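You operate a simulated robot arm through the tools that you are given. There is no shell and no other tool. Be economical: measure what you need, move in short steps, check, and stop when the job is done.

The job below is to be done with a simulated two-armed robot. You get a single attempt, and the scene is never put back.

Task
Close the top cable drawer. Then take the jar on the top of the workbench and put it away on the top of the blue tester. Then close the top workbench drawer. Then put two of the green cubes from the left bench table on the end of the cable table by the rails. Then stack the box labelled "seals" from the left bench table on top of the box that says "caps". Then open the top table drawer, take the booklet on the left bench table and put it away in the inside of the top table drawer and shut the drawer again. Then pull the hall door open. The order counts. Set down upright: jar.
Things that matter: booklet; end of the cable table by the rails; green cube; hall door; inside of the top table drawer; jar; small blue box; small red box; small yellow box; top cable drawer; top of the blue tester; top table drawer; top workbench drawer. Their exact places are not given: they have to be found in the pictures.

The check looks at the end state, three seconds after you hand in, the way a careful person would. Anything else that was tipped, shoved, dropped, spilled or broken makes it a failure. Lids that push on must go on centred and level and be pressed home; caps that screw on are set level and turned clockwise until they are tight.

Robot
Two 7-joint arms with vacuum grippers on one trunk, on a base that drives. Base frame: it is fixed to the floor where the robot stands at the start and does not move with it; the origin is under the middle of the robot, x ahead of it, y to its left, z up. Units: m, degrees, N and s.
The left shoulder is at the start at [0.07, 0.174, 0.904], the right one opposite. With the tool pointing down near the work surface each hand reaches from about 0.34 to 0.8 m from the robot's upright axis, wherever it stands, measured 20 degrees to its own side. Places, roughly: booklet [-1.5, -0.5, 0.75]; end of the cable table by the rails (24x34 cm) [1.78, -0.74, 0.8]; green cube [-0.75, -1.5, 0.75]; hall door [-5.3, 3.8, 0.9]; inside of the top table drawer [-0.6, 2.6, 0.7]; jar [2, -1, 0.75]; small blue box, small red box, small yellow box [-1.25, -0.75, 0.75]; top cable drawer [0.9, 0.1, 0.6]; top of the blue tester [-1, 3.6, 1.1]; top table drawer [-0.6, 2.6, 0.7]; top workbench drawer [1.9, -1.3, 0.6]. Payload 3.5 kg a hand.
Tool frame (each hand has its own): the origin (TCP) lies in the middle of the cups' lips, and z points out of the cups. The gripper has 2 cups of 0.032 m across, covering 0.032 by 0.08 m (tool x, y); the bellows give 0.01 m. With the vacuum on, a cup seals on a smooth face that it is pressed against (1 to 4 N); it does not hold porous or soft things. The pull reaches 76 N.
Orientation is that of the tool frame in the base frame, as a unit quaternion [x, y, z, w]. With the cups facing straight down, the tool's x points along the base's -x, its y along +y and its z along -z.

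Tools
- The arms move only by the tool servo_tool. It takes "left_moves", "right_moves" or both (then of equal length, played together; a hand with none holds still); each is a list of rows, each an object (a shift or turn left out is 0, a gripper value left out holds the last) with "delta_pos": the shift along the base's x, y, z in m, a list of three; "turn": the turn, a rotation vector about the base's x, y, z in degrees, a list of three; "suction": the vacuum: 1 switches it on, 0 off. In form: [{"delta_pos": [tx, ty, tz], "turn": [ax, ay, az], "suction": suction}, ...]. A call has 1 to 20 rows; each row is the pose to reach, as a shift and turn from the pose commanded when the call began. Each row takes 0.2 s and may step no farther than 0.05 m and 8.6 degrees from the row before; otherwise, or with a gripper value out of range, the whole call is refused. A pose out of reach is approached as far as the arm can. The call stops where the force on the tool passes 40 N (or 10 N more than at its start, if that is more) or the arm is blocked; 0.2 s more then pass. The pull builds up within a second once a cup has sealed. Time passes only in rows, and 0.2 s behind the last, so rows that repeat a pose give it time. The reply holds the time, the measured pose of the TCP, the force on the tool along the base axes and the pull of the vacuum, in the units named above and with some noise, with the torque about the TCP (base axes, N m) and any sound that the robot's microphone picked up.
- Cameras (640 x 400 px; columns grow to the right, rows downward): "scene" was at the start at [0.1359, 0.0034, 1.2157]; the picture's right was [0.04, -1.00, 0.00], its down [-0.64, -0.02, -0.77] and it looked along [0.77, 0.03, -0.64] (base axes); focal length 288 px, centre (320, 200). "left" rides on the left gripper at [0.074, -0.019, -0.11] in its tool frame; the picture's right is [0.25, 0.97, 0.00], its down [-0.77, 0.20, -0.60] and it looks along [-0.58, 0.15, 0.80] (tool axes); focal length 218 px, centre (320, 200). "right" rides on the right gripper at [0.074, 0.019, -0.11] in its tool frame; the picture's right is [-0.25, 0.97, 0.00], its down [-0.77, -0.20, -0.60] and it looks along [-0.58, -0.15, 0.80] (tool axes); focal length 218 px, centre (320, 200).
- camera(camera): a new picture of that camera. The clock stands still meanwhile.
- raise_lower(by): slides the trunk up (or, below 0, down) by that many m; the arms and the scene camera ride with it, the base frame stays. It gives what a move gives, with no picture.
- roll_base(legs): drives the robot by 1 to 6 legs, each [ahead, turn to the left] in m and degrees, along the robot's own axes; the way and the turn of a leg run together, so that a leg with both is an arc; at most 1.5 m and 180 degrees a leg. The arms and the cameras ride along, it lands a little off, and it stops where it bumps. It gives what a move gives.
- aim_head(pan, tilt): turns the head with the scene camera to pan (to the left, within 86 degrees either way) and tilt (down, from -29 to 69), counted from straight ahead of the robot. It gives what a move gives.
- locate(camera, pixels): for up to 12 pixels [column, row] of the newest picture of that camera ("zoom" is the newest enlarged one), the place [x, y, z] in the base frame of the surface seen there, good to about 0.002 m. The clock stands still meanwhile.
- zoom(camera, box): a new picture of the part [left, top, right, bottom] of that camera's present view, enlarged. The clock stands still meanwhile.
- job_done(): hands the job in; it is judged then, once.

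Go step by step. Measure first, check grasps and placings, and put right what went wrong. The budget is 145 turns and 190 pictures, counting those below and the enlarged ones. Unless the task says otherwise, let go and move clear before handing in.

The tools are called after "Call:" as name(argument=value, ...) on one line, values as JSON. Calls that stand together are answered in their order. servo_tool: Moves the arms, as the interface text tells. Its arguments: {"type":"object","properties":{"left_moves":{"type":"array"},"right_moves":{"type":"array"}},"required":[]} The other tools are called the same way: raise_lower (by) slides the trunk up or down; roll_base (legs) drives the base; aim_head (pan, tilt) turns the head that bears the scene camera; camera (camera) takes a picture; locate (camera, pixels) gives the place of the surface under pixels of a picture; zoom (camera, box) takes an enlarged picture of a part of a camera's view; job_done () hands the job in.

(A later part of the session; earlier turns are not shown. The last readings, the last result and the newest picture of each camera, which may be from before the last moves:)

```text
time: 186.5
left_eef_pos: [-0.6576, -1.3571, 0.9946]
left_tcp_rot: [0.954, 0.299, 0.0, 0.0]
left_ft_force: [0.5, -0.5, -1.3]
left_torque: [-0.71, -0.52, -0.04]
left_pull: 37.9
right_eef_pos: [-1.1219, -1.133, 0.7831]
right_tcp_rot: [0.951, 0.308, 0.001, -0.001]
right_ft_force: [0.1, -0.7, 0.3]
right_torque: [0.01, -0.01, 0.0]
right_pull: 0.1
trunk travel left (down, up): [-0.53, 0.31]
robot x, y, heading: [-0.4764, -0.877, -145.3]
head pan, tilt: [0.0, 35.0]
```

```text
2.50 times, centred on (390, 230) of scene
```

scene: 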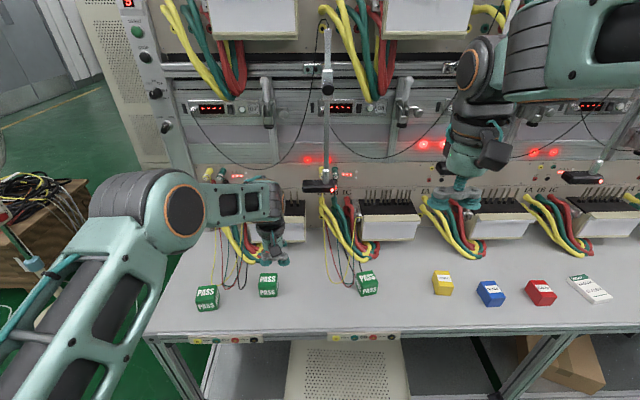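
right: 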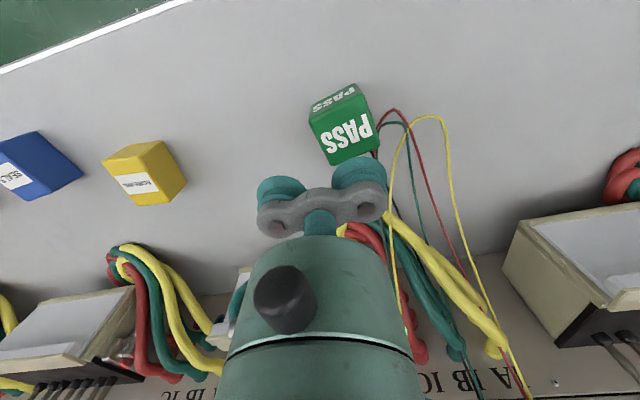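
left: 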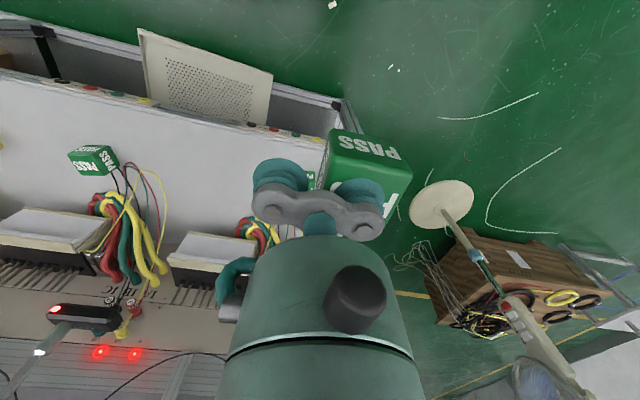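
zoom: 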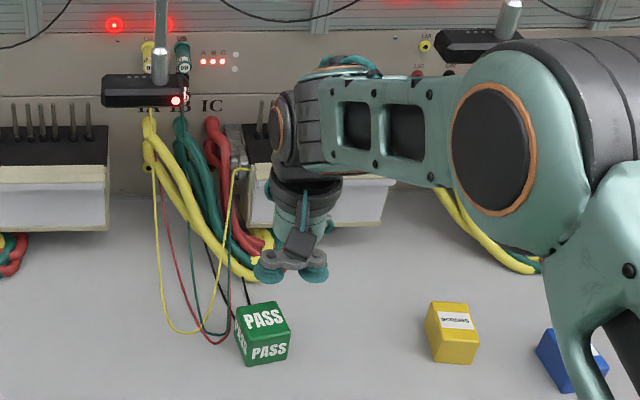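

The cup is over the right cube, with only thin wires nearby. Descending with the vacuum on.

Call:
servo_tool(right_moves=[{"delta_pos": [-0.001, 0.001, -0.035], "suction": 1}, {"delta_pos": [-0.001, 0.001, -0.06], "suction": 1}, {"delta_pos": [-0.001, 0.001, -0.072], "suction": 1}, {"delta_pos": [-0.001, 0.001, -0.076], "suction": 1}, {"delta_pos": [-0.001, 0.001, -0.079], "suction": 1}, {"delta_pos": [-0.001, 0.001, -0.079], "suction": 1}, {"delta_pos": [-0.001, 0.001, -0.079], "suction": 1}, {"delta_pos": [-0.001, 0.001, -0.079], "suction": 1}])

```text
time: 188.3
left_eef_pos: [-0.6553, -1.3572, 0.9956]
left_tcp_rot: [0.954, 0.299, 0.0, 0.001]
left_ft_force: [1.0, -0.3, 0.1]
left_torque: [-0.75, -0.49, 0.02]
left_pull: 37.8
right_eef_pos: [-1.1227, -1.1325, 0.7038]
right_tcp_rot: [0.951, 0.31, -0.001, -0.001]
right_ft_force: [-9.6, -3.3, 27.4]
right_torque: [-0.99, -0.76, -0.1]
right_pull: 37.4
trunk travel left (down, up): [-0.53, 0.31]
robot x, y, heading: [-0.4748, -0.8761, -145.5]
head pan, tilt: [0.0, 35.0]
```

Call:
servo_tool(right_moves=[{"delta_pos": [0, 0, 0.01]}, {"delta_pos": [0, 0, 0.04]}, {"delta_pos": [0, 0, 0.08]}, {"delta_pos": [0.015, 0.02, 0.11]}, {"delta_pos": [0.035, 0.045, 0.135]}, {"delta_pos": [0.055, 0.07, 0.16]}, {"delta_pos": [0.075, 0.095, 0.185]}, {"delta_pos": [0.095, 0.115, 0.21]}, {"delta_pos": [0.11, 0.13, 0.24]}, {"delta_pos": [0.123, 0.143, 0.27]}, {"delta_pos": [0.123, 0.143, 0.3]}, {"delta_pos": [0.123, 0.143, 0.3]}])

Call:
camera(camera="scene")

Call:
camera(camera="right")

```text
time: 190.9
left_eef_pos: [-0.6581, -1.358, 0.9943]
left_tcp_rot: [0.954, 0.299, 0.001, 0.001]
left_ft_force: [-0.2, -1.4, -0.9]
left_torque: [-0.73, -0.49, 0.0]
left_pull: 38.1
right_eef_pos: [-0.9991, -0.9889, 1.0029]
right_tcp_rot: [0.951, 0.31, 0.001, -0.002]
right_ft_force: [-0.8, 0.2, -0.6]
right_torque: [-0.72, -0.55, 0.02]
right_pull: 38.3
trunk travel left (down, up): [-0.53, 0.31]
robot x, y, heading: [-0.4774, -0.8809, -145.0]
head pan, tilt: [0.0, 35.0]
```

```text
132 pictures are left
```

scene: 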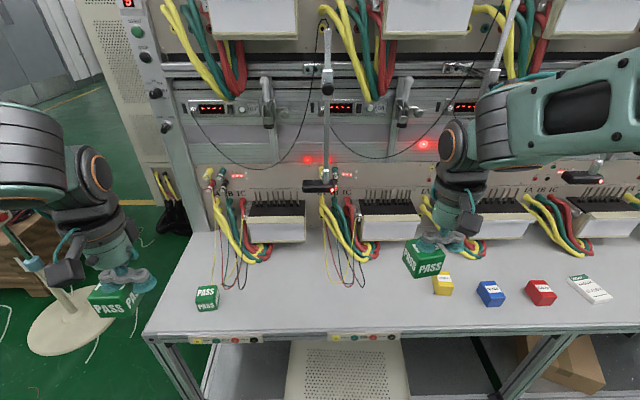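

```text
131 pictures are left
```

right: 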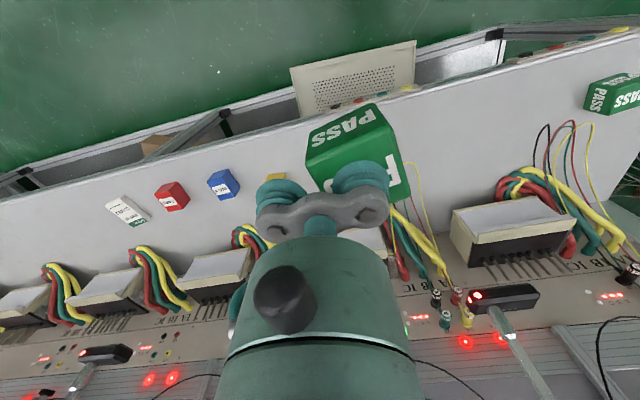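

Both cubes are held. I'll back off, drive to the end of the cable table, and look down at the free area.

Call:
raise_lower(by=0.1)

Call:
roll_base(legs=[[-0.6, 0], [0, 121], [1.33, 0], [0, 59]])

Call:
aim_head(pan=0, tilt=45)

Call:
camera(camera="scene")

```text
time: 192.2
left_eef_pos: [-0.6569, -1.3567, 1.0943]
left_tcp_rot: [0.954, 0.299, 0.001, 0.0]
left_ft_force: [0.1, -0.3, -1.5]
left_torque: [-0.73, -0.48, -0.01]
left_pull: 38.0
right_eef_pos: [-0.9998, -0.9898, 1.1022]
right_tcp_rot: [0.951, 0.31, 0.001, -0.002]
right_ft_force: [-0.1, -0.3, -1.2]
right_torque: [-0.69, -0.51, -0.03]
right_pull: 38.0
trunk travel left (down, up): [-0.63, 0.21]
robot x, y, heading: [-0.4731, -0.8761, -145.1]
head pan, tilt: [0.0, 35.0]
```

```text
time: 209.5
left_eef_pos: [1.416, -0.6298, 1.0961]
left_tcp_rot: [-0.288, 0.958, 0.001, -0.001]
left_ft_force: [-0.7, 0.2, -0.3]
left_torque: [0.75, 0.43, 0.02]
left_pull: 38.1
right_eef_pos: [1.7479, -1.0045, 1.104]
right_tcp_rot: [-0.297, 0.955, -0.002, -0.001]
right_ft_force: [-0.1, -0.3, -1.2]
right_torque: [0.75, 0.48, 0.02]
right_pull: 38.2
trunk travel left (down, up): [-0.63, 0.21]
robot x, y, heading: [1.2184, -1.1076, 33.5]
head pan, tilt: [0.0, 35.0]
```

```text
time: 210.2
left_eef_pos: [1.4154, -0.6299, 1.0949]
left_tcp_rot: [-0.289, 0.957, 0.001, 0.0]
left_ft_force: [-0.3, -0.4, -0.5]
left_torque: [0.73, 0.51, -0.01]
left_pull: 37.5
right_eef_pos: [1.7483, -1.0046, 1.102]
right_tcp_rot: [-0.298, 0.955, -0.002, -0.001]
right_ft_force: [0.1, 0.2, -0.9]
right_torque: [0.77, 0.54, 0.02]
right_pull: 38.5
trunk travel left (down, up): [-0.63, 0.21]
robot x, y, heading: [1.2233, -1.1087, 33.5]
head pan, tilt: [0.0, 45.0]
```

```text
130 pictures are left
```

scene: 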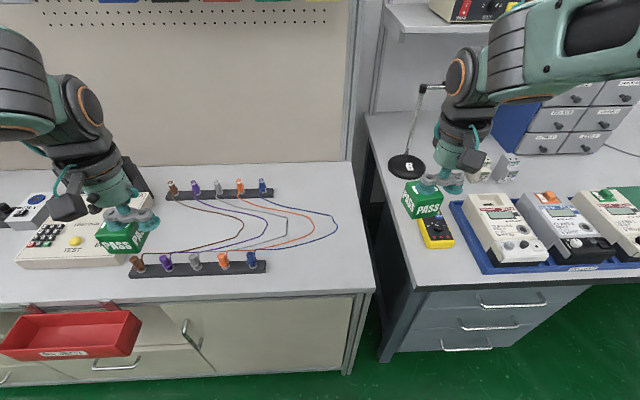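

The free part of the end is right of the wires, around (345,230)–(360,270). I'll measure that strip against the stated zone centre (1.78,-0.74).

Call:
locate(camera="scene", pixels=[[337, 225], [300, 250], [372, 288], [350, 165], [360, 230], [330, 265], [345, 185], [310, 185], [265, 265], [270, 188], [310, 235], [320, 275]])

Call:
zoom(camera="scene", box=[220, 150, 400, 300])

```text
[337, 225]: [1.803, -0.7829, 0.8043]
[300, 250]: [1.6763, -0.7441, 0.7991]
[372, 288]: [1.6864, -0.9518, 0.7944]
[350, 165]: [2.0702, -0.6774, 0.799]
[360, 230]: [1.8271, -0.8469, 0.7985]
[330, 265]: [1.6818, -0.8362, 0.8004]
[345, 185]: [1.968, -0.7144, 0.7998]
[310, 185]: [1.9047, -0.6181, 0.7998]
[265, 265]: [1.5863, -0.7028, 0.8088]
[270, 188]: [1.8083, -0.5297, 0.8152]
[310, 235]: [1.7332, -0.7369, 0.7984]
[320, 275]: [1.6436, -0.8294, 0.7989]
```

```text
2.67 times, centred on (310, 225) of scene
```

zoom: 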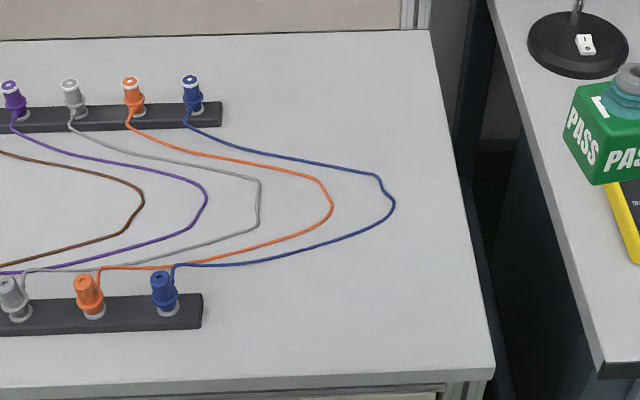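

The zone is the right-end strip, and the front part is free of wires. The left cube goes to (1.663,-0.795) and the right one to (1.725,-0.868). Left hand first.

Call:
servo_tool(left_moves=[{"delta_pos": [0.037, -0.0265, 0]}, {"delta_pos": [0.074, -0.053, 0]}, {"delta_pos": [0.112, -0.0795, 0]}, {"delta_pos": [0.149, -0.106, 0]}, {"delta_pos": [0.186, -0.1325, 0]}, {"delta_pos": [0.223, -0.159, 0]}, {"delta_pos": [0.2606, -0.1855, 0]}, {"delta_pos": [0.2606, -0.1855, -0.04]}, {"delta_pos": [0.2606, -0.1855, -0.08]}, {"delta_pos": [0.2606, -0.1855, -0.12]}, {"delta_pos": [0.2606, -0.1855, -0.16]}, {"delta_pos": [0.2606, -0.1855, -0.2]}, {"delta_pos": [0.2606, -0.1855, -0.225]}, {"delta_pos": [0.2606, -0.1855, -0.225]}])

Call:
camera(camera="scene")

Call:
camera(camera="left")

```text
time: 213.2
left_eef_pos: [1.6753, -0.8165, 0.8685]
left_tcp_rot: [-0.287, 0.958, 0.001, 0.0]
left_ft_force: [-0.6, 0.0, -0.4]
left_torque: [0.75, 0.49, 0.02]
left_pull: 37.8
right_eef_pos: [1.7476, -1.0046, 1.1015]
right_tcp_rot: [-0.298, 0.955, -0.002, -0.001]
right_ft_force: [-0.4, 0.9, -0.7]
right_torque: [0.77, 0.49, -0.01]
right_pull: 38.7
trunk travel left (down, up): [-0.63, 0.21]
robot x, y, heading: [1.2166, -1.1066, 33.4]
head pan, tilt: [0.0, 45.0]
```

```text
128 pictures are left
```

scene: 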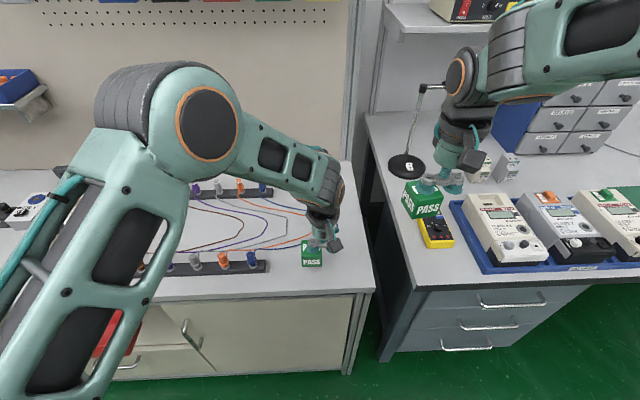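

```text
127 pictures are left
```

left: 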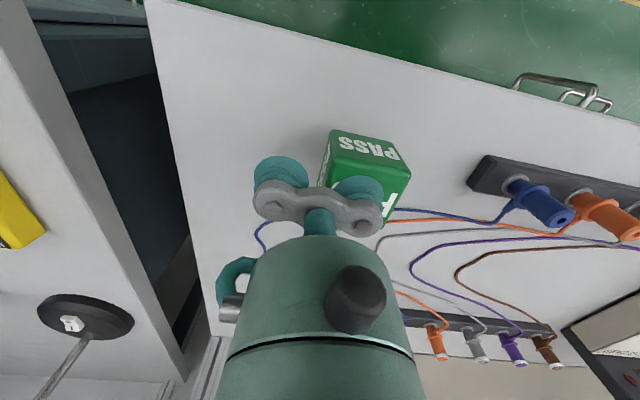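

The cube is beside the blue wire, so I'll shift 1 cm toward the front edge and lower it to the table.

Call:
servo_tool(left_moves=[{"delta_pos": [-0.008, -0.006, -0.008]}, {"delta_pos": [-0.008, -0.006, -0.016]}, {"delta_pos": [-0.008, -0.006, -0.02]}, {"delta_pos": [-0.008, -0.006, -0.023]}, {"delta_pos": [-0.008, -0.006, -0.025]}, {"delta_pos": [-0.008, -0.006, -0.025]}])

```text
time: 214.6
left_eef_pos: [1.6666, -0.8216, 0.8452]
left_tcp_rot: [-0.288, 0.958, 0.0, 0.002]
left_ft_force: [4.0, 4.1, 27.7]
left_torque: [0.99, 0.74, -0.05]
left_pull: 38.0
right_eef_pos: [1.7459, -1.0055, 1.1029]
right_tcp_rot: [-0.297, 0.955, -0.001, -0.001]
right_ft_force: [-0.5, -0.3, -0.8]
right_torque: [0.72, 0.51, -0.01]
right_pull: 37.7
trunk travel left (down, up): [-0.63, 0.21]
robot x, y, heading: [1.2228, -1.1072, 33.2]
head pan, tilt: [0.0, 45.0]
```

It's standing on the table (28 N). Releasing and lifting the left hand clear.

Call:
servo_tool(left_moves=[{"delta_pos": [0, 0, 0.002], "suction": 0}, {"delta_pos": [0, 0, 0.002], "suction": 0}, {"delta_pos": [0, 0, 0.002], "suction": 0}, {"delta_pos": [0, 0, 0.003], "suction": 0}, {"delta_pos": [0, 0, 0.008], "suction": 0}, {"delta_pos": [0, 0, 0.02], "suction": 0}, {"delta_pos": [0, 0, 0.05], "suction": 0}, {"delta_pos": [0, 0, 0.09]}, {"delta_pos": [0, 0, 0.13]}, {"delta_pos": [0, 0, 0.17]}, {"delta_pos": [-0.03, 0.02, 0.2]}, {"delta_pos": [-0.07, 0.045, 0.21]}, {"delta_pos": [-0.11, 0.07, 0.21]}, {"delta_pos": [-0.15, 0.1, 0.21]}, {"delta_pos": [-0.19, 0.13, 0.21]}, {"delta_pos": [-0.23, 0.155, 0.21]}, {"delta_pos": [-0.25, 0.18, 0.21]}])

Call:
camera(camera="scene")

```text
time: 218.2
left_eef_pos: [1.4166, -0.6394, 1.0554]
left_tcp_rot: [-0.288, 0.958, 0.0, 0.0]
left_ft_force: [-0.6, 0.1, -0.9]
left_torque: [-0.01, 0.01, 0.04]
left_pull: 0.0
right_eef_pos: [1.7467, -1.0022, 1.1031]
right_tcp_rot: [-0.298, 0.955, -0.004, 0.0]
right_ft_force: [-0.5, 1.4, -1.4]
right_torque: [0.74, 0.56, 0.01]
right_pull: 37.6
trunk travel left (down, up): [-0.63, 0.21]
robot x, y, heading: [1.2213, -1.1083, 33.2]
head pan, tilt: [0.0, 45.0]
```

```text
126 pictures are left
```

scene: 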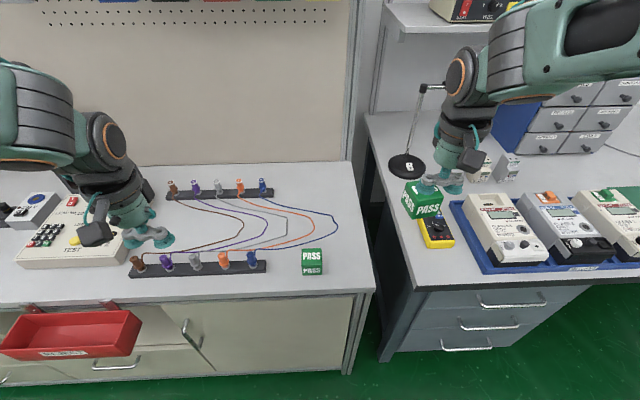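

Cube one sits at (312,260), clear of wires. Now the right hand's cube.

Call:
servo_tool(right_moves=[{"delta_pos": [-0.003, 0.038, 0]}, {"delta_pos": [-0.005, 0.076, 0]}, {"delta_pos": [-0.008, 0.1146, 0]}, {"delta_pos": [-0.008, 0.1146, -0.045]}, {"delta_pos": [-0.008, 0.1146, -0.09]}, {"delta_pos": [-0.008, 0.1146, -0.135]}, {"delta_pos": [-0.008, 0.1146, -0.18]}, {"delta_pos": [-0.008, 0.1146, -0.22]}, {"delta_pos": [-0.008, 0.1146, -0.24]}, {"delta_pos": [-0.008, 0.1146, -0.248]}, {"delta_pos": [-0.008, 0.1146, -0.254]}, {"delta_pos": [-0.008, 0.1146, -0.257]}, {"delta_pos": [-0.008, 0.1146, -0.257]}])

Call:
camera(camera="right")

```text
time: 221.0
left_eef_pos: [1.4163, -0.6421, 1.0553]
left_tcp_rot: [-0.288, 0.958, 0.001, 0.001]
left_ft_force: [-0.1, -0.3, -0.1]
left_torque: [-0.01, -0.01, 0.01]
left_pull: 0.2
right_eef_pos: [1.7394, -0.8901, 0.8489]
right_tcp_rot: [-0.297, 0.955, -0.002, 0.001]
right_ft_force: [4.0, 1.0, 25.7]
right_torque: [0.9, 0.75, -0.09]
right_pull: 38.2
trunk travel left (down, up): [-0.63, 0.21]
robot x, y, heading: [1.2243, -1.1057, 33.4]
head pan, tilt: [0.0, 45.0]
```

```text
125 pictures are left
```

right: 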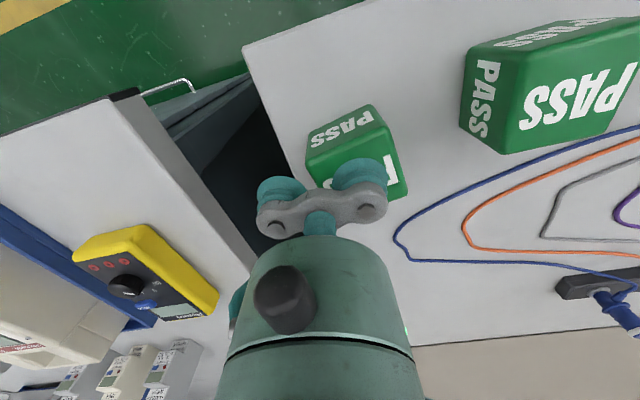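

Contact at 26 N, the cube stands on the table. Releasing and rising.

Call:
servo_tool(right_moves=[{"delta_pos": [0, 0, 0.002], "suction": 0}, {"delta_pos": [0, 0, 0.002], "suction": 0}, {"delta_pos": [0, 0, 0.002], "suction": 0}, {"delta_pos": [0, 0, 0.003], "suction": 0}, {"delta_pos": [0, 0, 0.008], "suction": 0}, {"delta_pos": [0, 0, 0.02], "suction": 0}, {"delta_pos": [0, 0, 0.05], "suction": 0}, {"delta_pos": [0, 0, 0.09]}, {"delta_pos": [0, 0, 0.13]}, {"delta_pos": [0, 0, 0.17]}, {"delta_pos": [0, 0, 0.21]}, {"delta_pos": [0, -0.04, 0.24]}, {"delta_pos": [0, -0.08, 0.25]}, {"delta_pos": [0, -0.11, 0.25]}])

Call:
zoom(camera="scene", box=[220, 150, 460, 300])

Call:
locate(camera="zoom", pixels=[[245, 285], [345, 285]])

```text
time: 224.0
left_eef_pos: [1.4176, -0.6413, 1.0554]
left_tcp_rot: [-0.288, 0.958, 0.001, 0.0]
left_ft_force: [0.7, 0.8, 0.1]
left_torque: [0.01, 0.02, 0.02]
left_pull: 0.1
right_eef_pos: [1.7387, -1.0008, 1.0969]
right_tcp_rot: [-0.298, 0.955, -0.003, -0.001]
right_ft_force: [-0.7, -0.4, -0.2]
right_torque: [0.0, 0.02, -0.02]
right_pull: 0.0
trunk travel left (down, up): [-0.63, 0.21]
robot x, y, heading: [1.2237, -1.1063, 33.3]
head pan, tilt: [0.0, 45.0]
```

```text
2.67 times, centred on (340, 225) of scene
```

zoom: 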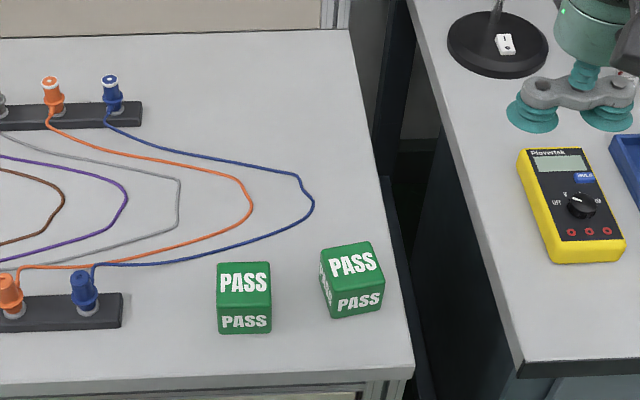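

```text
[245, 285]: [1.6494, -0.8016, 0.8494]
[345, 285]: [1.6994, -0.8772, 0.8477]
```

Both cubes stand in the zone, clear of the wires. Back to the left bench for the boxes.

Call:
roll_base(legs=[[0, 127.3], [1.1, 0], [1.06, 0], [0, 54]])

Call:
camera(camera="scene")

```text
time: 242.4
left_eef_pos: [-1.0081, -0.8943, 1.0555]
left_tcp_rot: [0.952, 0.305, 0.001, 0.001]
left_ft_force: [0.4, -0.3, -0.3]
left_torque: [0.0, 0.0, 0.0]
left_pull: 0.0
right_eef_pos: [-1.3421, -0.5479, 1.0959]
right_tcp_rot: [0.949, 0.316, 0.001, -0.002]
right_ft_force: [-0.5, 0.1, -0.5]
right_torque: [-0.01, 0.0, 0.01]
right_pull: 0.0
trunk travel left (down, up): [-0.63, 0.21]
robot x, y, heading: [-0.8272, -0.4222, -144.6]
head pan, tilt: [0.0, 45.0]
```

```text
123 pictures are left
```

scene: 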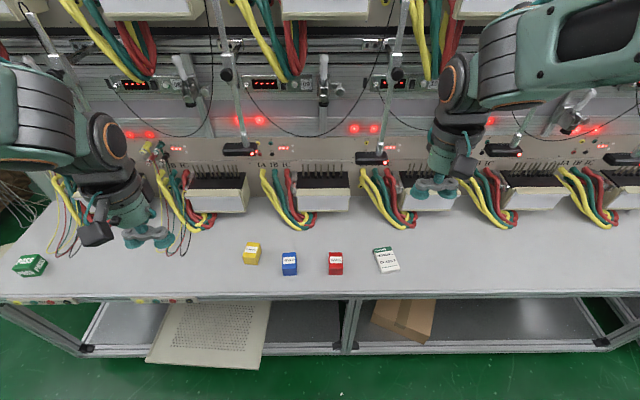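

Call:
zoom(camera="scene", box=[230, 210, 420, 300])

Call:
locate(camera="scene", pixels=[[283, 254], [297, 254], [290, 258], [283, 265], [297, 265], [335, 257], [329, 254], [342, 254], [335, 270], [386, 260], [376, 250], [398, 270]])

```text
3.37 times, centred on (325, 255) of scene
```

zoom: 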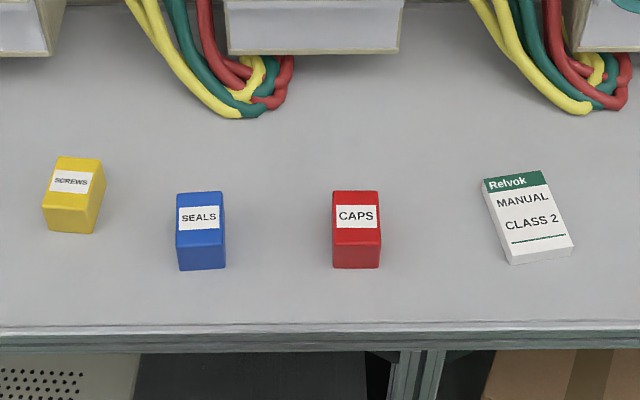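

```text
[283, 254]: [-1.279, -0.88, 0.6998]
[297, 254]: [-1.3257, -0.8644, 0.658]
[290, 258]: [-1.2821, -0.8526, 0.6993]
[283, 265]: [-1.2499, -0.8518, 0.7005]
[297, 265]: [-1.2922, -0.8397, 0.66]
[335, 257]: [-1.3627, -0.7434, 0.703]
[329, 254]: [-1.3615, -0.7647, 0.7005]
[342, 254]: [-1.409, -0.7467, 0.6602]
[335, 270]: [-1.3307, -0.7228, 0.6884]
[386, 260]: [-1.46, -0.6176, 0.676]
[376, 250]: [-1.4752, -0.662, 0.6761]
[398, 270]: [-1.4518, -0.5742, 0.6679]
```

Blue "SEALS" and red "CAPS" are side by side. I'll locate their top-face corners in the zoom picture.

Call:
locate(camera="zoom", pixels=[[180, 195], [221, 195], [223, 240], [180, 241], [336, 194], [376, 194], [378, 240], [336, 240], [488, 182], [543, 174], [568, 238], [510, 254]])

Call:
zoom(camera="scene", box=[270, 235, 350, 285])

```text
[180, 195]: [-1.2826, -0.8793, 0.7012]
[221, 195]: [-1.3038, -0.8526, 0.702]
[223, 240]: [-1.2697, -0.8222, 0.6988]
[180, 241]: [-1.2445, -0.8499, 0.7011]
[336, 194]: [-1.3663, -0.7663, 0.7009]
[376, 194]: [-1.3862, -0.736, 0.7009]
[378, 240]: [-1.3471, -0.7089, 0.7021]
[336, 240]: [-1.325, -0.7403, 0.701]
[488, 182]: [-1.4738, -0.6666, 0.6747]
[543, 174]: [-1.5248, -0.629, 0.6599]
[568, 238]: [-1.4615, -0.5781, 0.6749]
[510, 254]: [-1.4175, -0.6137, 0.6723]
```

```text
8.00 times, centred on (310, 260) of scene
```

zoom: 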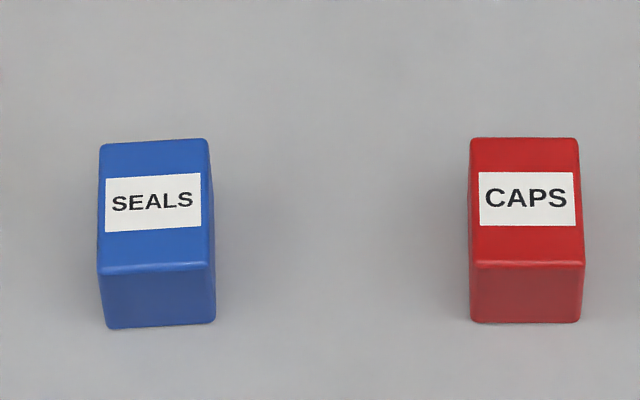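

Blue top centre is (-1.275,-0.851), red top centre (-1.356,-0.738), both at z 0.70; blue is yawed about 6° from red. I'll pick blue with the left hand's outer cup.

Call:
servo_tool(left_moves=[{"delta_pos": [-0.02, 0.005, -0.045]}, {"delta_pos": [-0.04, 0.01, -0.09]}, {"delta_pos": [-0.07, 0.015, -0.125]}, {"delta_pos": [-0.1, 0.022, -0.155]}, {"delta_pos": [-0.135, 0.03, -0.18]}, {"delta_pos": [-0.17, 0.038, -0.205]}, {"delta_pos": [-0.205, 0.046, -0.23]}, {"delta_pos": [-0.24, 0.054, -0.255]}, {"delta_pos": [-0.265, 0.06, -0.275]}, {"delta_pos": [-0.281, 0.063, -0.295]}, {"delta_pos": [-0.281, 0.063, -0.295]}])

Call:
camera(camera="left")

Call:
zoom(camera="scene", box=[220, 150, 400, 290])

```text
time: 244.8
left_eef_pos: [-1.2892, -0.8321, 0.7595]
left_tcp_rot: [0.952, 0.305, 0.001, 0.0]
left_ft_force: [0.7, 0.0, -0.3]
left_torque: [-0.03, 0.01, 0.0]
left_pull: 0.1
right_eef_pos: [-1.3421, -0.5474, 1.0953]
right_tcp_rot: [0.949, 0.315, 0.002, -0.003]
right_ft_force: [-0.4, -0.1, 0.0]
right_torque: [-0.04, -0.03, 0.02]
right_pull: 0.1
trunk travel left (down, up): [-0.63, 0.21]
robot x, y, heading: [-0.8284, -0.4203, -144.6]
head pan, tilt: [0.0, 45.0]
```

```text
120 pictures are left
```

left: 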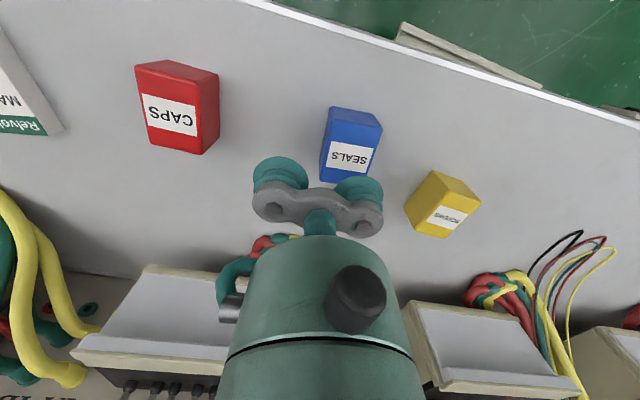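

```text
2.86 times, centred on (310, 220) of scene
```

zoom: 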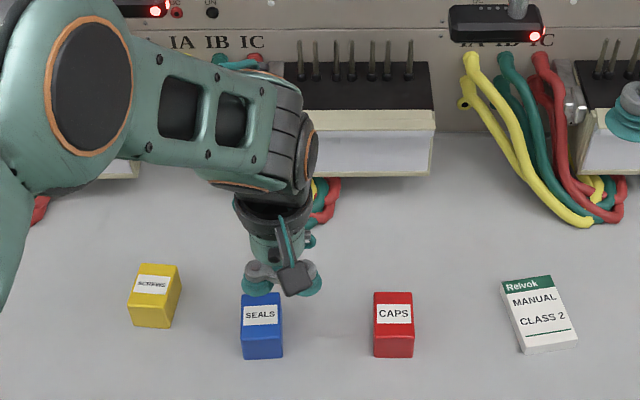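

The outer cup is over the blue box. Pressing down with vacuum.

Call:
servo_tool(left_moves=[{"delta_pos": [0, 0, -0.03], "suction": 1}, {"delta_pos": [0, 0, -0.05], "suction": 1}, {"delta_pos": [0, 0, -0.057], "suction": 1}, {"delta_pos": [0, 0, -0.061], "suction": 1}, {"delta_pos": [0, 0, -0.063], "suction": 1}, {"delta_pos": [0, 0, -0.063], "suction": 1}, {"delta_pos": [0, 0, -0.063], "suction": 1}, {"delta_pos": [0, 0, -0.063], "suction": 1}])

```text
time: 246.6
left_eef_pos: [-1.2887, -0.8309, 0.6983]
left_tcp_rot: [0.952, 0.305, -0.002, 0.001]
left_ft_force: [-7.9, -4.0, 24.8]
left_torque: [-0.95, -0.72, -0.11]
left_pull: 38.2
right_eef_pos: [-1.3407, -0.5445, 1.0968]
right_tcp_rot: [0.949, 0.314, 0.0, -0.001]
right_ft_force: [0.5, 1.0, 0.2]
right_torque: [-0.01, 0.02, 0.01]
right_pull: 0.0
trunk travel left (down, up): [-0.63, 0.21]
robot x, y, heading: [-0.824, -0.4245, -144.5]
head pan, tilt: [0.0, 45.0]
```

Sealed. Lifting, turning 6° to match the red box, and moving above it.

Call:
servo_tool(left_moves=[{"delta_pos": [0, 0, 0.01]}, {"delta_pos": [0, 0, 0.05]}, {"delta_pos": [0, 0, 0.09]}, {"delta_pos": [-0.02, 0.029, 0.1], "turn": [0, 0, -2]}, {"delta_pos": [-0.04, 0.058, 0.1], "turn": [0, 0, -4]}, {"delta_pos": [-0.06, 0.087, 0.1], "turn": [0, 0, -6]}, {"delta_pos": [-0.079, 0.115, 0.1], "turn": [0, 0, -6]}, {"delta_pos": [-0.079, 0.115, 0.075], "turn": [0, 0, -6]}, {"delta_pos": [-0.079, 0.115, 0.06], "turn": [0, 0, -6]}, {"delta_pos": [-0.079, 0.115, 0.06], "turn": [0, 0, -6]}])

Call:
camera(camera="left")

Call:
zoom(camera="scene", box=[280, 210, 400, 285])

```text
time: 248.8
left_eef_pos: [-1.3596, -0.7173, 0.7633]
left_tcp_rot: [0.967, 0.255, 0.001, 0.001]
left_ft_force: [0.2, -0.2, -0.8]
left_torque: [-0.74, -0.45, -0.02]
left_pull: 37.6
left hand out of reach, approached as far as the arm can: row 8, 9, 10
right_eef_pos: [-1.3411, -0.5481, 1.0967]
right_tcp_rot: [0.949, 0.315, 0.001, -0.002]
right_ft_force: [-0.4, -0.3, -1.3]
right_torque: [0.03, 0.03, 0.05]
right_pull: 0.1
trunk travel left (down, up): [-0.63, 0.21]
robot x, y, heading: [-0.8259, -0.4219, -144.7]
head pan, tilt: [0.0, 45.0]
```

```text
118 pictures are left
```

left: 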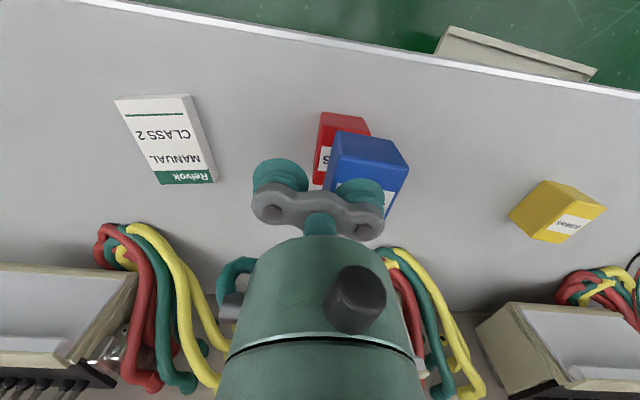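

```text
5.33 times, centred on (340, 248) of scene
```

zoom: 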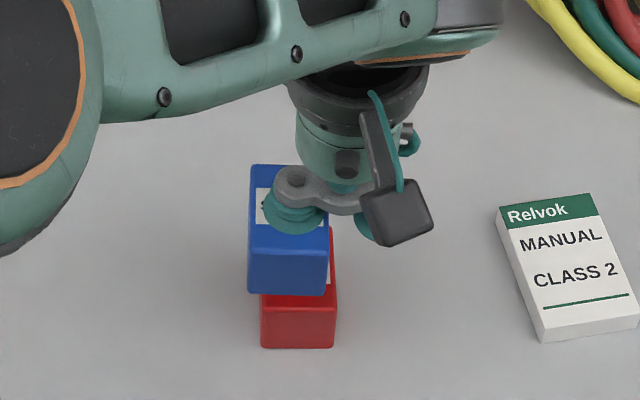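

The left arm is at its limit about 8 mm short. I'll lift slightly and turn the base right so the target comes to the left hand's own side.

Call:
servo_tool(left_moves=[{"delta_pos": [0, 0, 0.03]}, {"delta_pos": [0, 0, 0.06]}])

Call:
roll_base(legs=[[0, -14]])

```text
time: 249.4
left_eef_pos: [-1.359, -0.7173, 0.8231]
left_tcp_rot: [0.967, 0.254, 0.0, 0.001]
left_ft_force: [-0.1, 0.0, -0.1]
left_torque: [-0.77, -0.4, 0.02]
left_pull: 37.7
right_eef_pos: [-1.3411, -0.5486, 1.0959]
right_tcp_rot: [0.949, 0.315, 0.001, -0.002]
right_ft_force: [-0.2, -0.1, 0.1]
right_torque: [0.05, 0.01, 0.02]
right_pull: 0.0
trunk travel left (down, up): [-0.63, 0.21]
robot x, y, heading: [-0.8296, -0.4232, -144.5]
head pan, tilt: [0.0, 45.0]
```

```text
time: 250.7
left_eef_pos: [-1.4155, -0.5817, 0.8237]
left_tcp_rot: [0.991, 0.134, 0.0, 0.002]
left_ft_force: [-0.3, 0.0, -0.8]
left_torque: [-0.89, -0.28, 0.01]
left_pull: 37.4
right_eef_pos: [-1.3566, -0.4181, 1.0963]
right_tcp_rot: [0.98, 0.197, 0.001, -0.002]
right_ft_force: [0.1, 0.7, 0.2]
right_torque: [-0.01, 0.01, -0.01]
right_pull: 0.0
trunk travel left (down, up): [-0.63, 0.21]
robot x, y, heading: [-0.8276, -0.421, -158.5]
head pan, tilt: [0.0, 45.0]
```

Compensating: turn the tool back 14° and go over the red box again.

Call:
servo_tool(left_moves=[{"delta_pos": [0.012, -0.034, 0], "turn": [0, 0, 4]}, {"delta_pos": [0.024, -0.068, 0], "turn": [0, 0, 8]}, {"delta_pos": [0.036, -0.102, 0], "turn": [0, 0, 12]}, {"delta_pos": [0.0477, -0.1354, 0], "turn": [0, 0, 14.1]}, {"delta_pos": [0.0477, -0.1354, -0.03], "turn": [0, 0, 14.1]}, {"delta_pos": [0.0477, -0.1354, -0.06], "turn": [0, 0, 14.1]}, {"delta_pos": [0.0477, -0.1354, -0.065], "turn": [0, 0, 14.1]}, {"delta_pos": [0.0477, -0.1354, -0.065], "turn": [0, 0, 14.1]}])

Call:
camera(camera="left")

Call:
camera(camera="scene")

```text
time: 252.5
left_eef_pos: [-1.3674, -0.7141, 0.7594]
left_tcp_rot: [0.967, 0.254, 0.0, 0.001]
left_ft_force: [-0.2, -1.0, -0.4]
left_torque: [-0.78, -0.44, -0.02]
left_pull: 37.5
right_eef_pos: [-1.3569, -0.4187, 1.0949]
right_tcp_rot: [0.981, 0.195, 0.002, -0.002]
right_ft_force: [0.3, 0.1, 0.0]
right_torque: [-0.01, -0.02, -0.01]
right_pull: 0.0
trunk travel left (down, up): [-0.63, 0.21]
robot x, y, heading: [-0.8287, -0.4225, -158.7]
head pan, tilt: [0.0, 45.0]
```

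```text
116 pictures are left
```

left: 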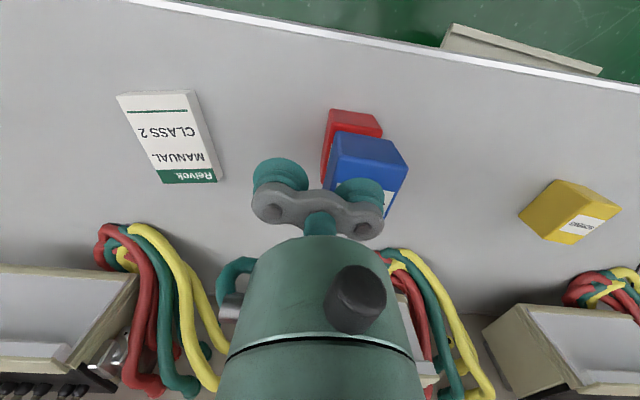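

```text
115 pictures are left
```

scene: 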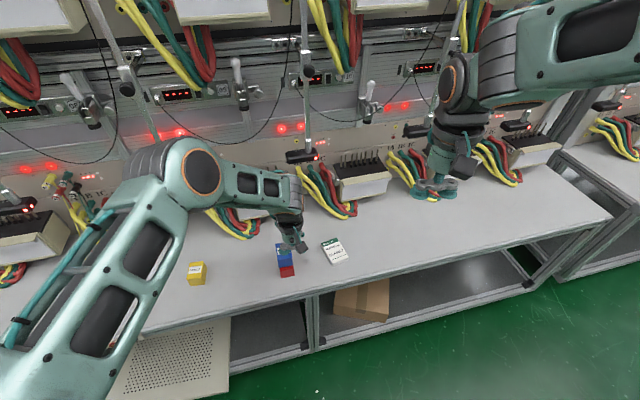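

I'll check the alignment in a close zoom before lowering.

Call:
zoom(camera="scene", box=[255, 230, 325, 285])

Call:
locate(camera="zoom", pixels=[[215, 245], [320, 240], [235, 300], [330, 290], [230, 335], [340, 320], [250, 385], [350, 370], [345, 300]])

```text
7.27 times, centred on (290, 258) of scene
```

zoom: 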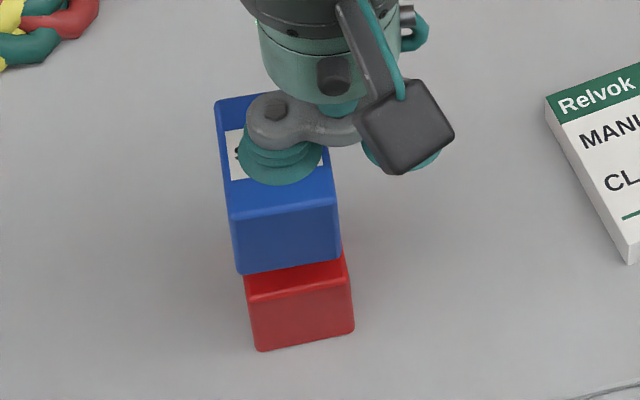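

```text
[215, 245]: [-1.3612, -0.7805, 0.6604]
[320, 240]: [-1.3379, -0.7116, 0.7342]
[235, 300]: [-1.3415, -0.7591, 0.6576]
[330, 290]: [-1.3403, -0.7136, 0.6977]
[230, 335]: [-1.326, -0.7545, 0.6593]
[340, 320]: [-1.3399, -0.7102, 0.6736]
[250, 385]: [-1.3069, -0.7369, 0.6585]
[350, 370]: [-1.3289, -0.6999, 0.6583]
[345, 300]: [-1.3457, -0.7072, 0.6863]
```

Blue's edges line up with red's edges within a couple of millimetres. Lowering it onto the red box.

Call:
servo_tool(left_moves=[{"delta_pos": [0, -0.001, -0.008]}, {"delta_pos": [0, -0.001, -0.013]}, {"delta_pos": [0, -0.001, -0.016]}, {"delta_pos": [0, -0.001, -0.018]}, {"delta_pos": [0, -0.001, -0.02]}, {"delta_pos": [0, -0.001, -0.02]}])

```text
time: 253.9
left_eef_pos: [-1.3674, -0.7176, 0.7415]
left_tcp_rot: [0.967, 0.256, -0.001, 0.001]
left_ft_force: [-0.6, -1.6, 19.4]
left_torque: [-1.01, -0.61, -0.03]
left_pull: 37.3
right_eef_pos: [-1.3561, -0.4184, 1.0969]
right_tcp_rot: [0.981, 0.196, 0.001, -0.001]
right_ft_force: [0.2, 0.8, -0.5]
right_torque: [0.01, 0.03, -0.03]
right_pull: 0.1
trunk travel left (down, up): [-0.63, 0.21]
robot x, y, heading: [-0.8291, -0.4228, -158.6]
head pan, tilt: [0.0, 45.0]
```

Contact with 19 N. Releasing and rising straight up, then back.

Call:
servo_tool(left_moves=[{"delta_pos": [0, 0, 0.002], "suction": 0}, {"delta_pos": [0, 0, 0.002], "suction": 0}, {"delta_pos": [0, 0, 0.002], "suction": 0}, {"delta_pos": [0, 0, 0.003], "suction": 0}, {"delta_pos": [0, 0, 0.006], "suction": 0}, {"delta_pos": [0, 0, 0.012], "suction": 0}, {"delta_pos": [0, 0, 0.03], "suction": 0}, {"delta_pos": [0, 0, 0.06]}, {"delta_pos": [0, 0, 0.1]}, {"delta_pos": [0.02, -0.01, 0.14]}, {"delta_pos": [0.05, -0.02, 0.17]}, {"delta_pos": [0.09, -0.03, 0.19]}, {"delta_pos": [0.13, -0.05, 0.21]}, {"delta_pos": [0.17, -0.07, 0.24]}, {"delta_pos": [0.21, -0.09, 0.27]}, {"delta_pos": [0.24, -0.12, 0.3]}])

Call:
camera(camera="scene")

Call:
zoom(camera="scene", box=[240, 210, 370, 300])

```text
refused: row 14 steps farther than a row can; nothing moved
```

```text
113 pictures are left
```

scene: 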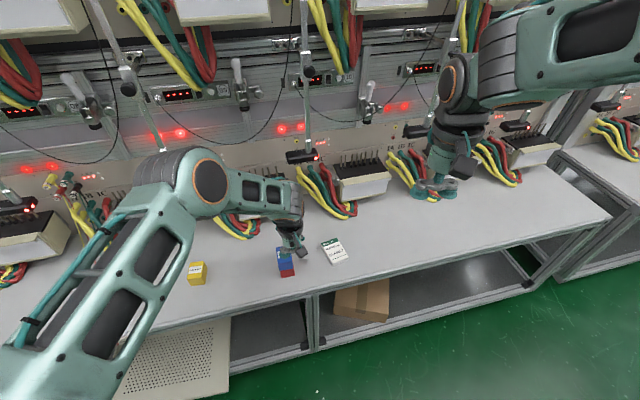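

```text
4.44 times, centred on (305, 255) of scene
```

zoom: 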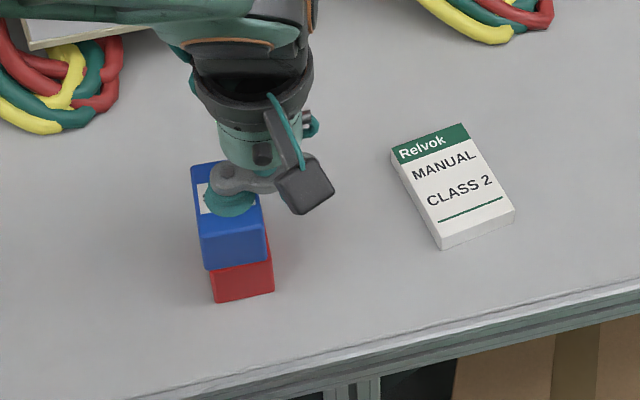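

A row was too long; repeating with smaller steps.

Call:
servo_tool(left_moves=[{"delta_pos": [0, 0, 0.002], "suction": 0}, {"delta_pos": [0, 0, 0.002], "suction": 0}, {"delta_pos": [0, 0, 0.002], "suction": 0}, {"delta_pos": [0, 0, 0.003], "suction": 0}, {"delta_pos": [0, 0, 0.006], "suction": 0}, {"delta_pos": [0, 0, 0.012], "suction": 0}, {"delta_pos": [0, 0, 0.03], "suction": 0}, {"delta_pos": [0, 0, 0.06]}, {"delta_pos": [0, 0, 0.1]}, {"delta_pos": [0.02, -0.01, 0.13]}, {"delta_pos": [0.05, -0.02, 0.15]}, {"delta_pos": [0.08, -0.03, 0.17]}, {"delta_pos": [0.11, -0.04, 0.2]}, {"delta_pos": [0.14, -0.05, 0.23]}, {"delta_pos": [0.17, -0.06, 0.26]}, {"delta_pos": [0.2, -0.08, 0.29]}])

Call:
camera(camera="scene")

Call:
zoom(camera="scene", box=[240, 210, 370, 300])

```text
time: 257.3
left_eef_pos: [-1.1666, -0.7979, 1.0295]
left_tcp_rot: [0.967, 0.255, -0.001, 0.0]
left_ft_force: [-0.8, 0.5, 0.1]
left_torque: [0.02, 0.02, 0.02]
left_pull: 0.1
right_eef_pos: [-1.3545, -0.4193, 1.0966]
right_tcp_rot: [0.981, 0.196, 0.0, -0.002]
right_ft_force: [1.1, 0.1, 0.5]
right_torque: [0.03, 0.0, 0.01]
right_pull: 0.1
trunk travel left (down, up): [-0.63, 0.21]
robot x, y, heading: [-0.8308, -0.4213, -158.8]
head pan, tilt: [0.0, 45.0]
```

```text
111 pictures are left
```

scene: 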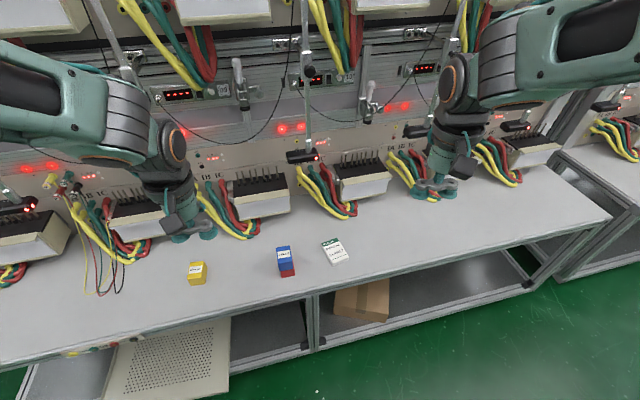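

```text
4.44 times, centred on (305, 255) of scene
```

zoom: 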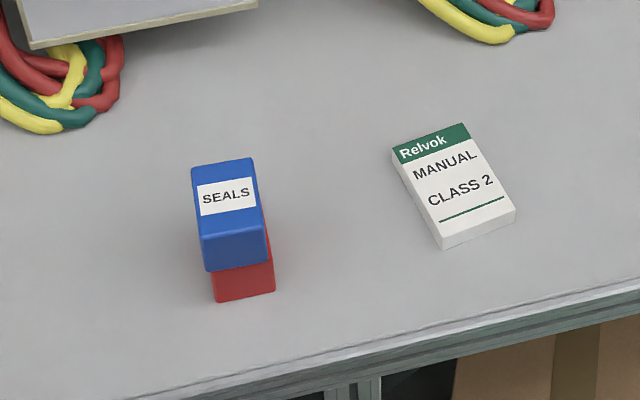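

Seals is squarely stacked on caps. Now to the table with the blue drawers on the far side to open its top drawer first.

Call:
roll_base(legs=[[-0.6, 0], [0, -84.6], [1.35, 0], [1.33, 0], [0, -82]])

Call:
aim_head(pan=-5, tilt=35)

Call:
camera(camera="scene")

```text
time: 280.3
left_eef_pos: [-1.2476, 2.6145, 1.0289]
left_tcp_rot: [-0.368, 0.93, 0.001, 0.0]
left_ft_force: [0.2, 0.5, 0.5]
left_torque: [-0.02, 0.01, 0.0]
left_pull: 0.1
right_eef_pos: [-0.9737, 2.2926, 1.0945]
right_tcp_rot: [-0.312, 0.95, -0.002, -0.002]
right_ft_force: [-0.3, 0.5, -0.1]
right_torque: [0.0, 0.0, 0.01]
right_pull: 0.0
trunk travel left (down, up): [-0.63, 0.21]
robot x, y, heading: [-1.4913, 2.1678, 35.0]
head pan, tilt: [0.0, 45.0]
```

```text
time: 281.1
left_eef_pos: [-1.2467, 2.6145, 1.0293]
left_tcp_rot: [-0.368, 0.93, 0.0, 0.0]
left_ft_force: [-0.2, -0.6, 0.0]
left_torque: [0.02, 0.0, 0.01]
left_pull: 0.0
right_eef_pos: [-0.974, 2.2925, 1.0966]
right_tcp_rot: [-0.311, 0.95, -0.002, 0.0]
right_ft_force: [0.1, -0.2, 0.4]
right_torque: [0.02, -0.04, 0.01]
right_pull: 0.2
trunk travel left (down, up): [-0.63, 0.21]
robot x, y, heading: [-1.4917, 2.1732, 34.9]
head pan, tilt: [-5.0, 35.0]
```

```text
109 pictures are left
```

scene: 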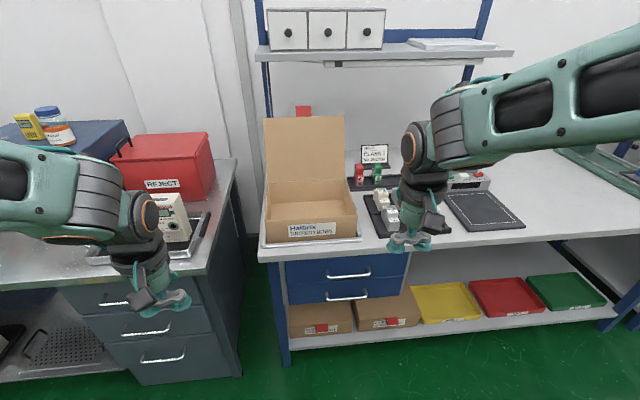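

The blue pedestal's top drawer is at (350,272) with its handle at (348,276). I'll measure it.

Call:
zoom(camera="scene", box=[260, 230, 430, 330])

Call:
locate(camera="scene", pixels=[[290, 265], [405, 257], [292, 282], [405, 275], [348, 275], [350, 265], [315, 272], [385, 266], [330, 293], [315, 262], [300, 272], [345, 283]])

```text
3.76 times, centred on (345, 280) of scene
```

zoom: 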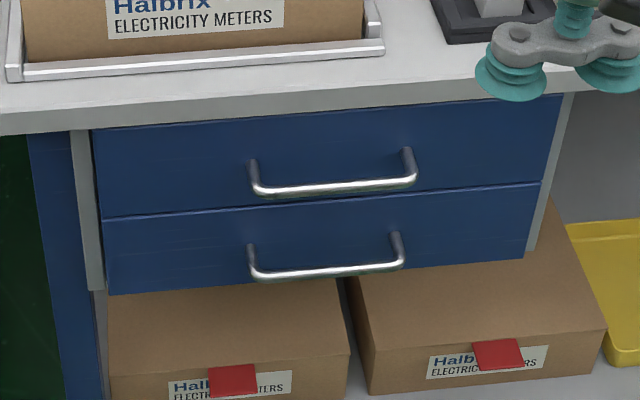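

```text
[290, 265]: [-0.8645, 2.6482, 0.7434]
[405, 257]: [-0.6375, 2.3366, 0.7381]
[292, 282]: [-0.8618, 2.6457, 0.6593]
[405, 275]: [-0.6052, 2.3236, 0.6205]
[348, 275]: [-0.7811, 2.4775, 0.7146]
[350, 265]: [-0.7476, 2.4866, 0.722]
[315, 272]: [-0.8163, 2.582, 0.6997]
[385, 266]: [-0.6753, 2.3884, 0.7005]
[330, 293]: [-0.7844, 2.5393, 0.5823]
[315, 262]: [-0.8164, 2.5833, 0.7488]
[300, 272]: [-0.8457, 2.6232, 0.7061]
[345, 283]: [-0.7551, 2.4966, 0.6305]
```

The top drawer face is blue, z 0.645–0.76, with free space to the right of the handle around (-0.65,2.354,0.70). I'll lower the trunk and pitch the right hand to face it.

Call:
raise_lower(by=-0.3)

Call:
servo_tool(right_moves=[{"delta_pos": [0.0228, 0.0008, -0.0088], "turn": [4.82, -6.61, 0]}, {"delta_pos": [0.0456, 0.0016, -0.0176], "turn": [9.64, -13.22, 0]}, {"delta_pos": [0.0683, 0.0023, -0.0265], "turn": [14.46, -19.83, 0]}, {"delta_pos": [0.0911, 0.0031, -0.0353], "turn": [19.27, -26.44, 0]}, {"delta_pos": [0.1139, 0.0039, -0.0441], "turn": [24.09, -33.05, 0]}, {"delta_pos": [0.1366, 0.0046, -0.0529], "turn": [28.91, -39.65, 0]}, {"delta_pos": [0.1594, 0.0054, -0.0617], "turn": [33.73, -46.26, 0]}, {"delta_pos": [0.1822, 0.0062, -0.0705], "turn": [38.55, -52.87, 0]}, {"delta_pos": [0.205, 0.007, -0.0794], "turn": [43.36, -59.48, 0]}, {"delta_pos": [0.2277, 0.0077, -0.0882], "turn": [48.18, -66.09, 0]}, {"delta_pos": [0.2505, 0.0085, -0.097], "turn": [53, -72.7, 0]}, {"delta_pos": [0.2505, 0.0085, -0.097], "turn": [53, -72.7, 0]}])

Call:
camera(camera="scene")

```text
time: 284.1
left_eef_pos: [-1.2479, 2.6139, 0.729]
left_tcp_rot: [-0.368, 0.93, 0.001, 0.0]
left_ft_force: [0.1, 0.4, 0.0]
left_torque: [-0.01, -0.01, -0.01]
left_pull: 0.0
right_eef_pos: [-0.9753, 2.2926, 0.797]
right_tcp_rot: [-0.311, 0.95, -0.003, -0.001]
right_ft_force: [-0.1, -0.3, -0.7]
right_torque: [-0.01, -0.04, -0.04]
right_pull: 0.0
trunk travel left (down, up): [-0.33, 0.51]
robot x, y, heading: [-1.4937, 2.1708, 35.0]
head pan, tilt: [-5.0, 35.0]
```

```text
time: 286.7
left_eef_pos: [-1.2474, 2.6145, 0.7295]
left_tcp_rot: [-0.369, 0.929, 0.001, -0.001]
left_ft_force: [-0.4, -0.2, -0.1]
left_torque: [0.0, -0.03, -0.01]
left_pull: 0.1
right_eef_pos: [-0.7231, 2.2996, 0.7006]
right_tcp_rot: [-0.22, 0.673, 0.217, 0.672]
right_ft_force: [-1.1, -0.3, 0.1]
right_torque: [0.0, 0.01, -0.03]
right_pull: 0.0
trunk travel left (down, up): [-0.33, 0.51]
robot x, y, heading: [-1.485, 2.1705, 35.0]
head pan, tilt: [-5.0, 35.0]
```

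```text
107 pictures are left
```

scene: 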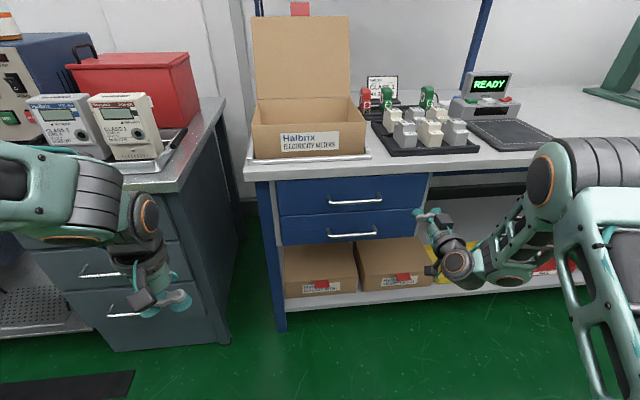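

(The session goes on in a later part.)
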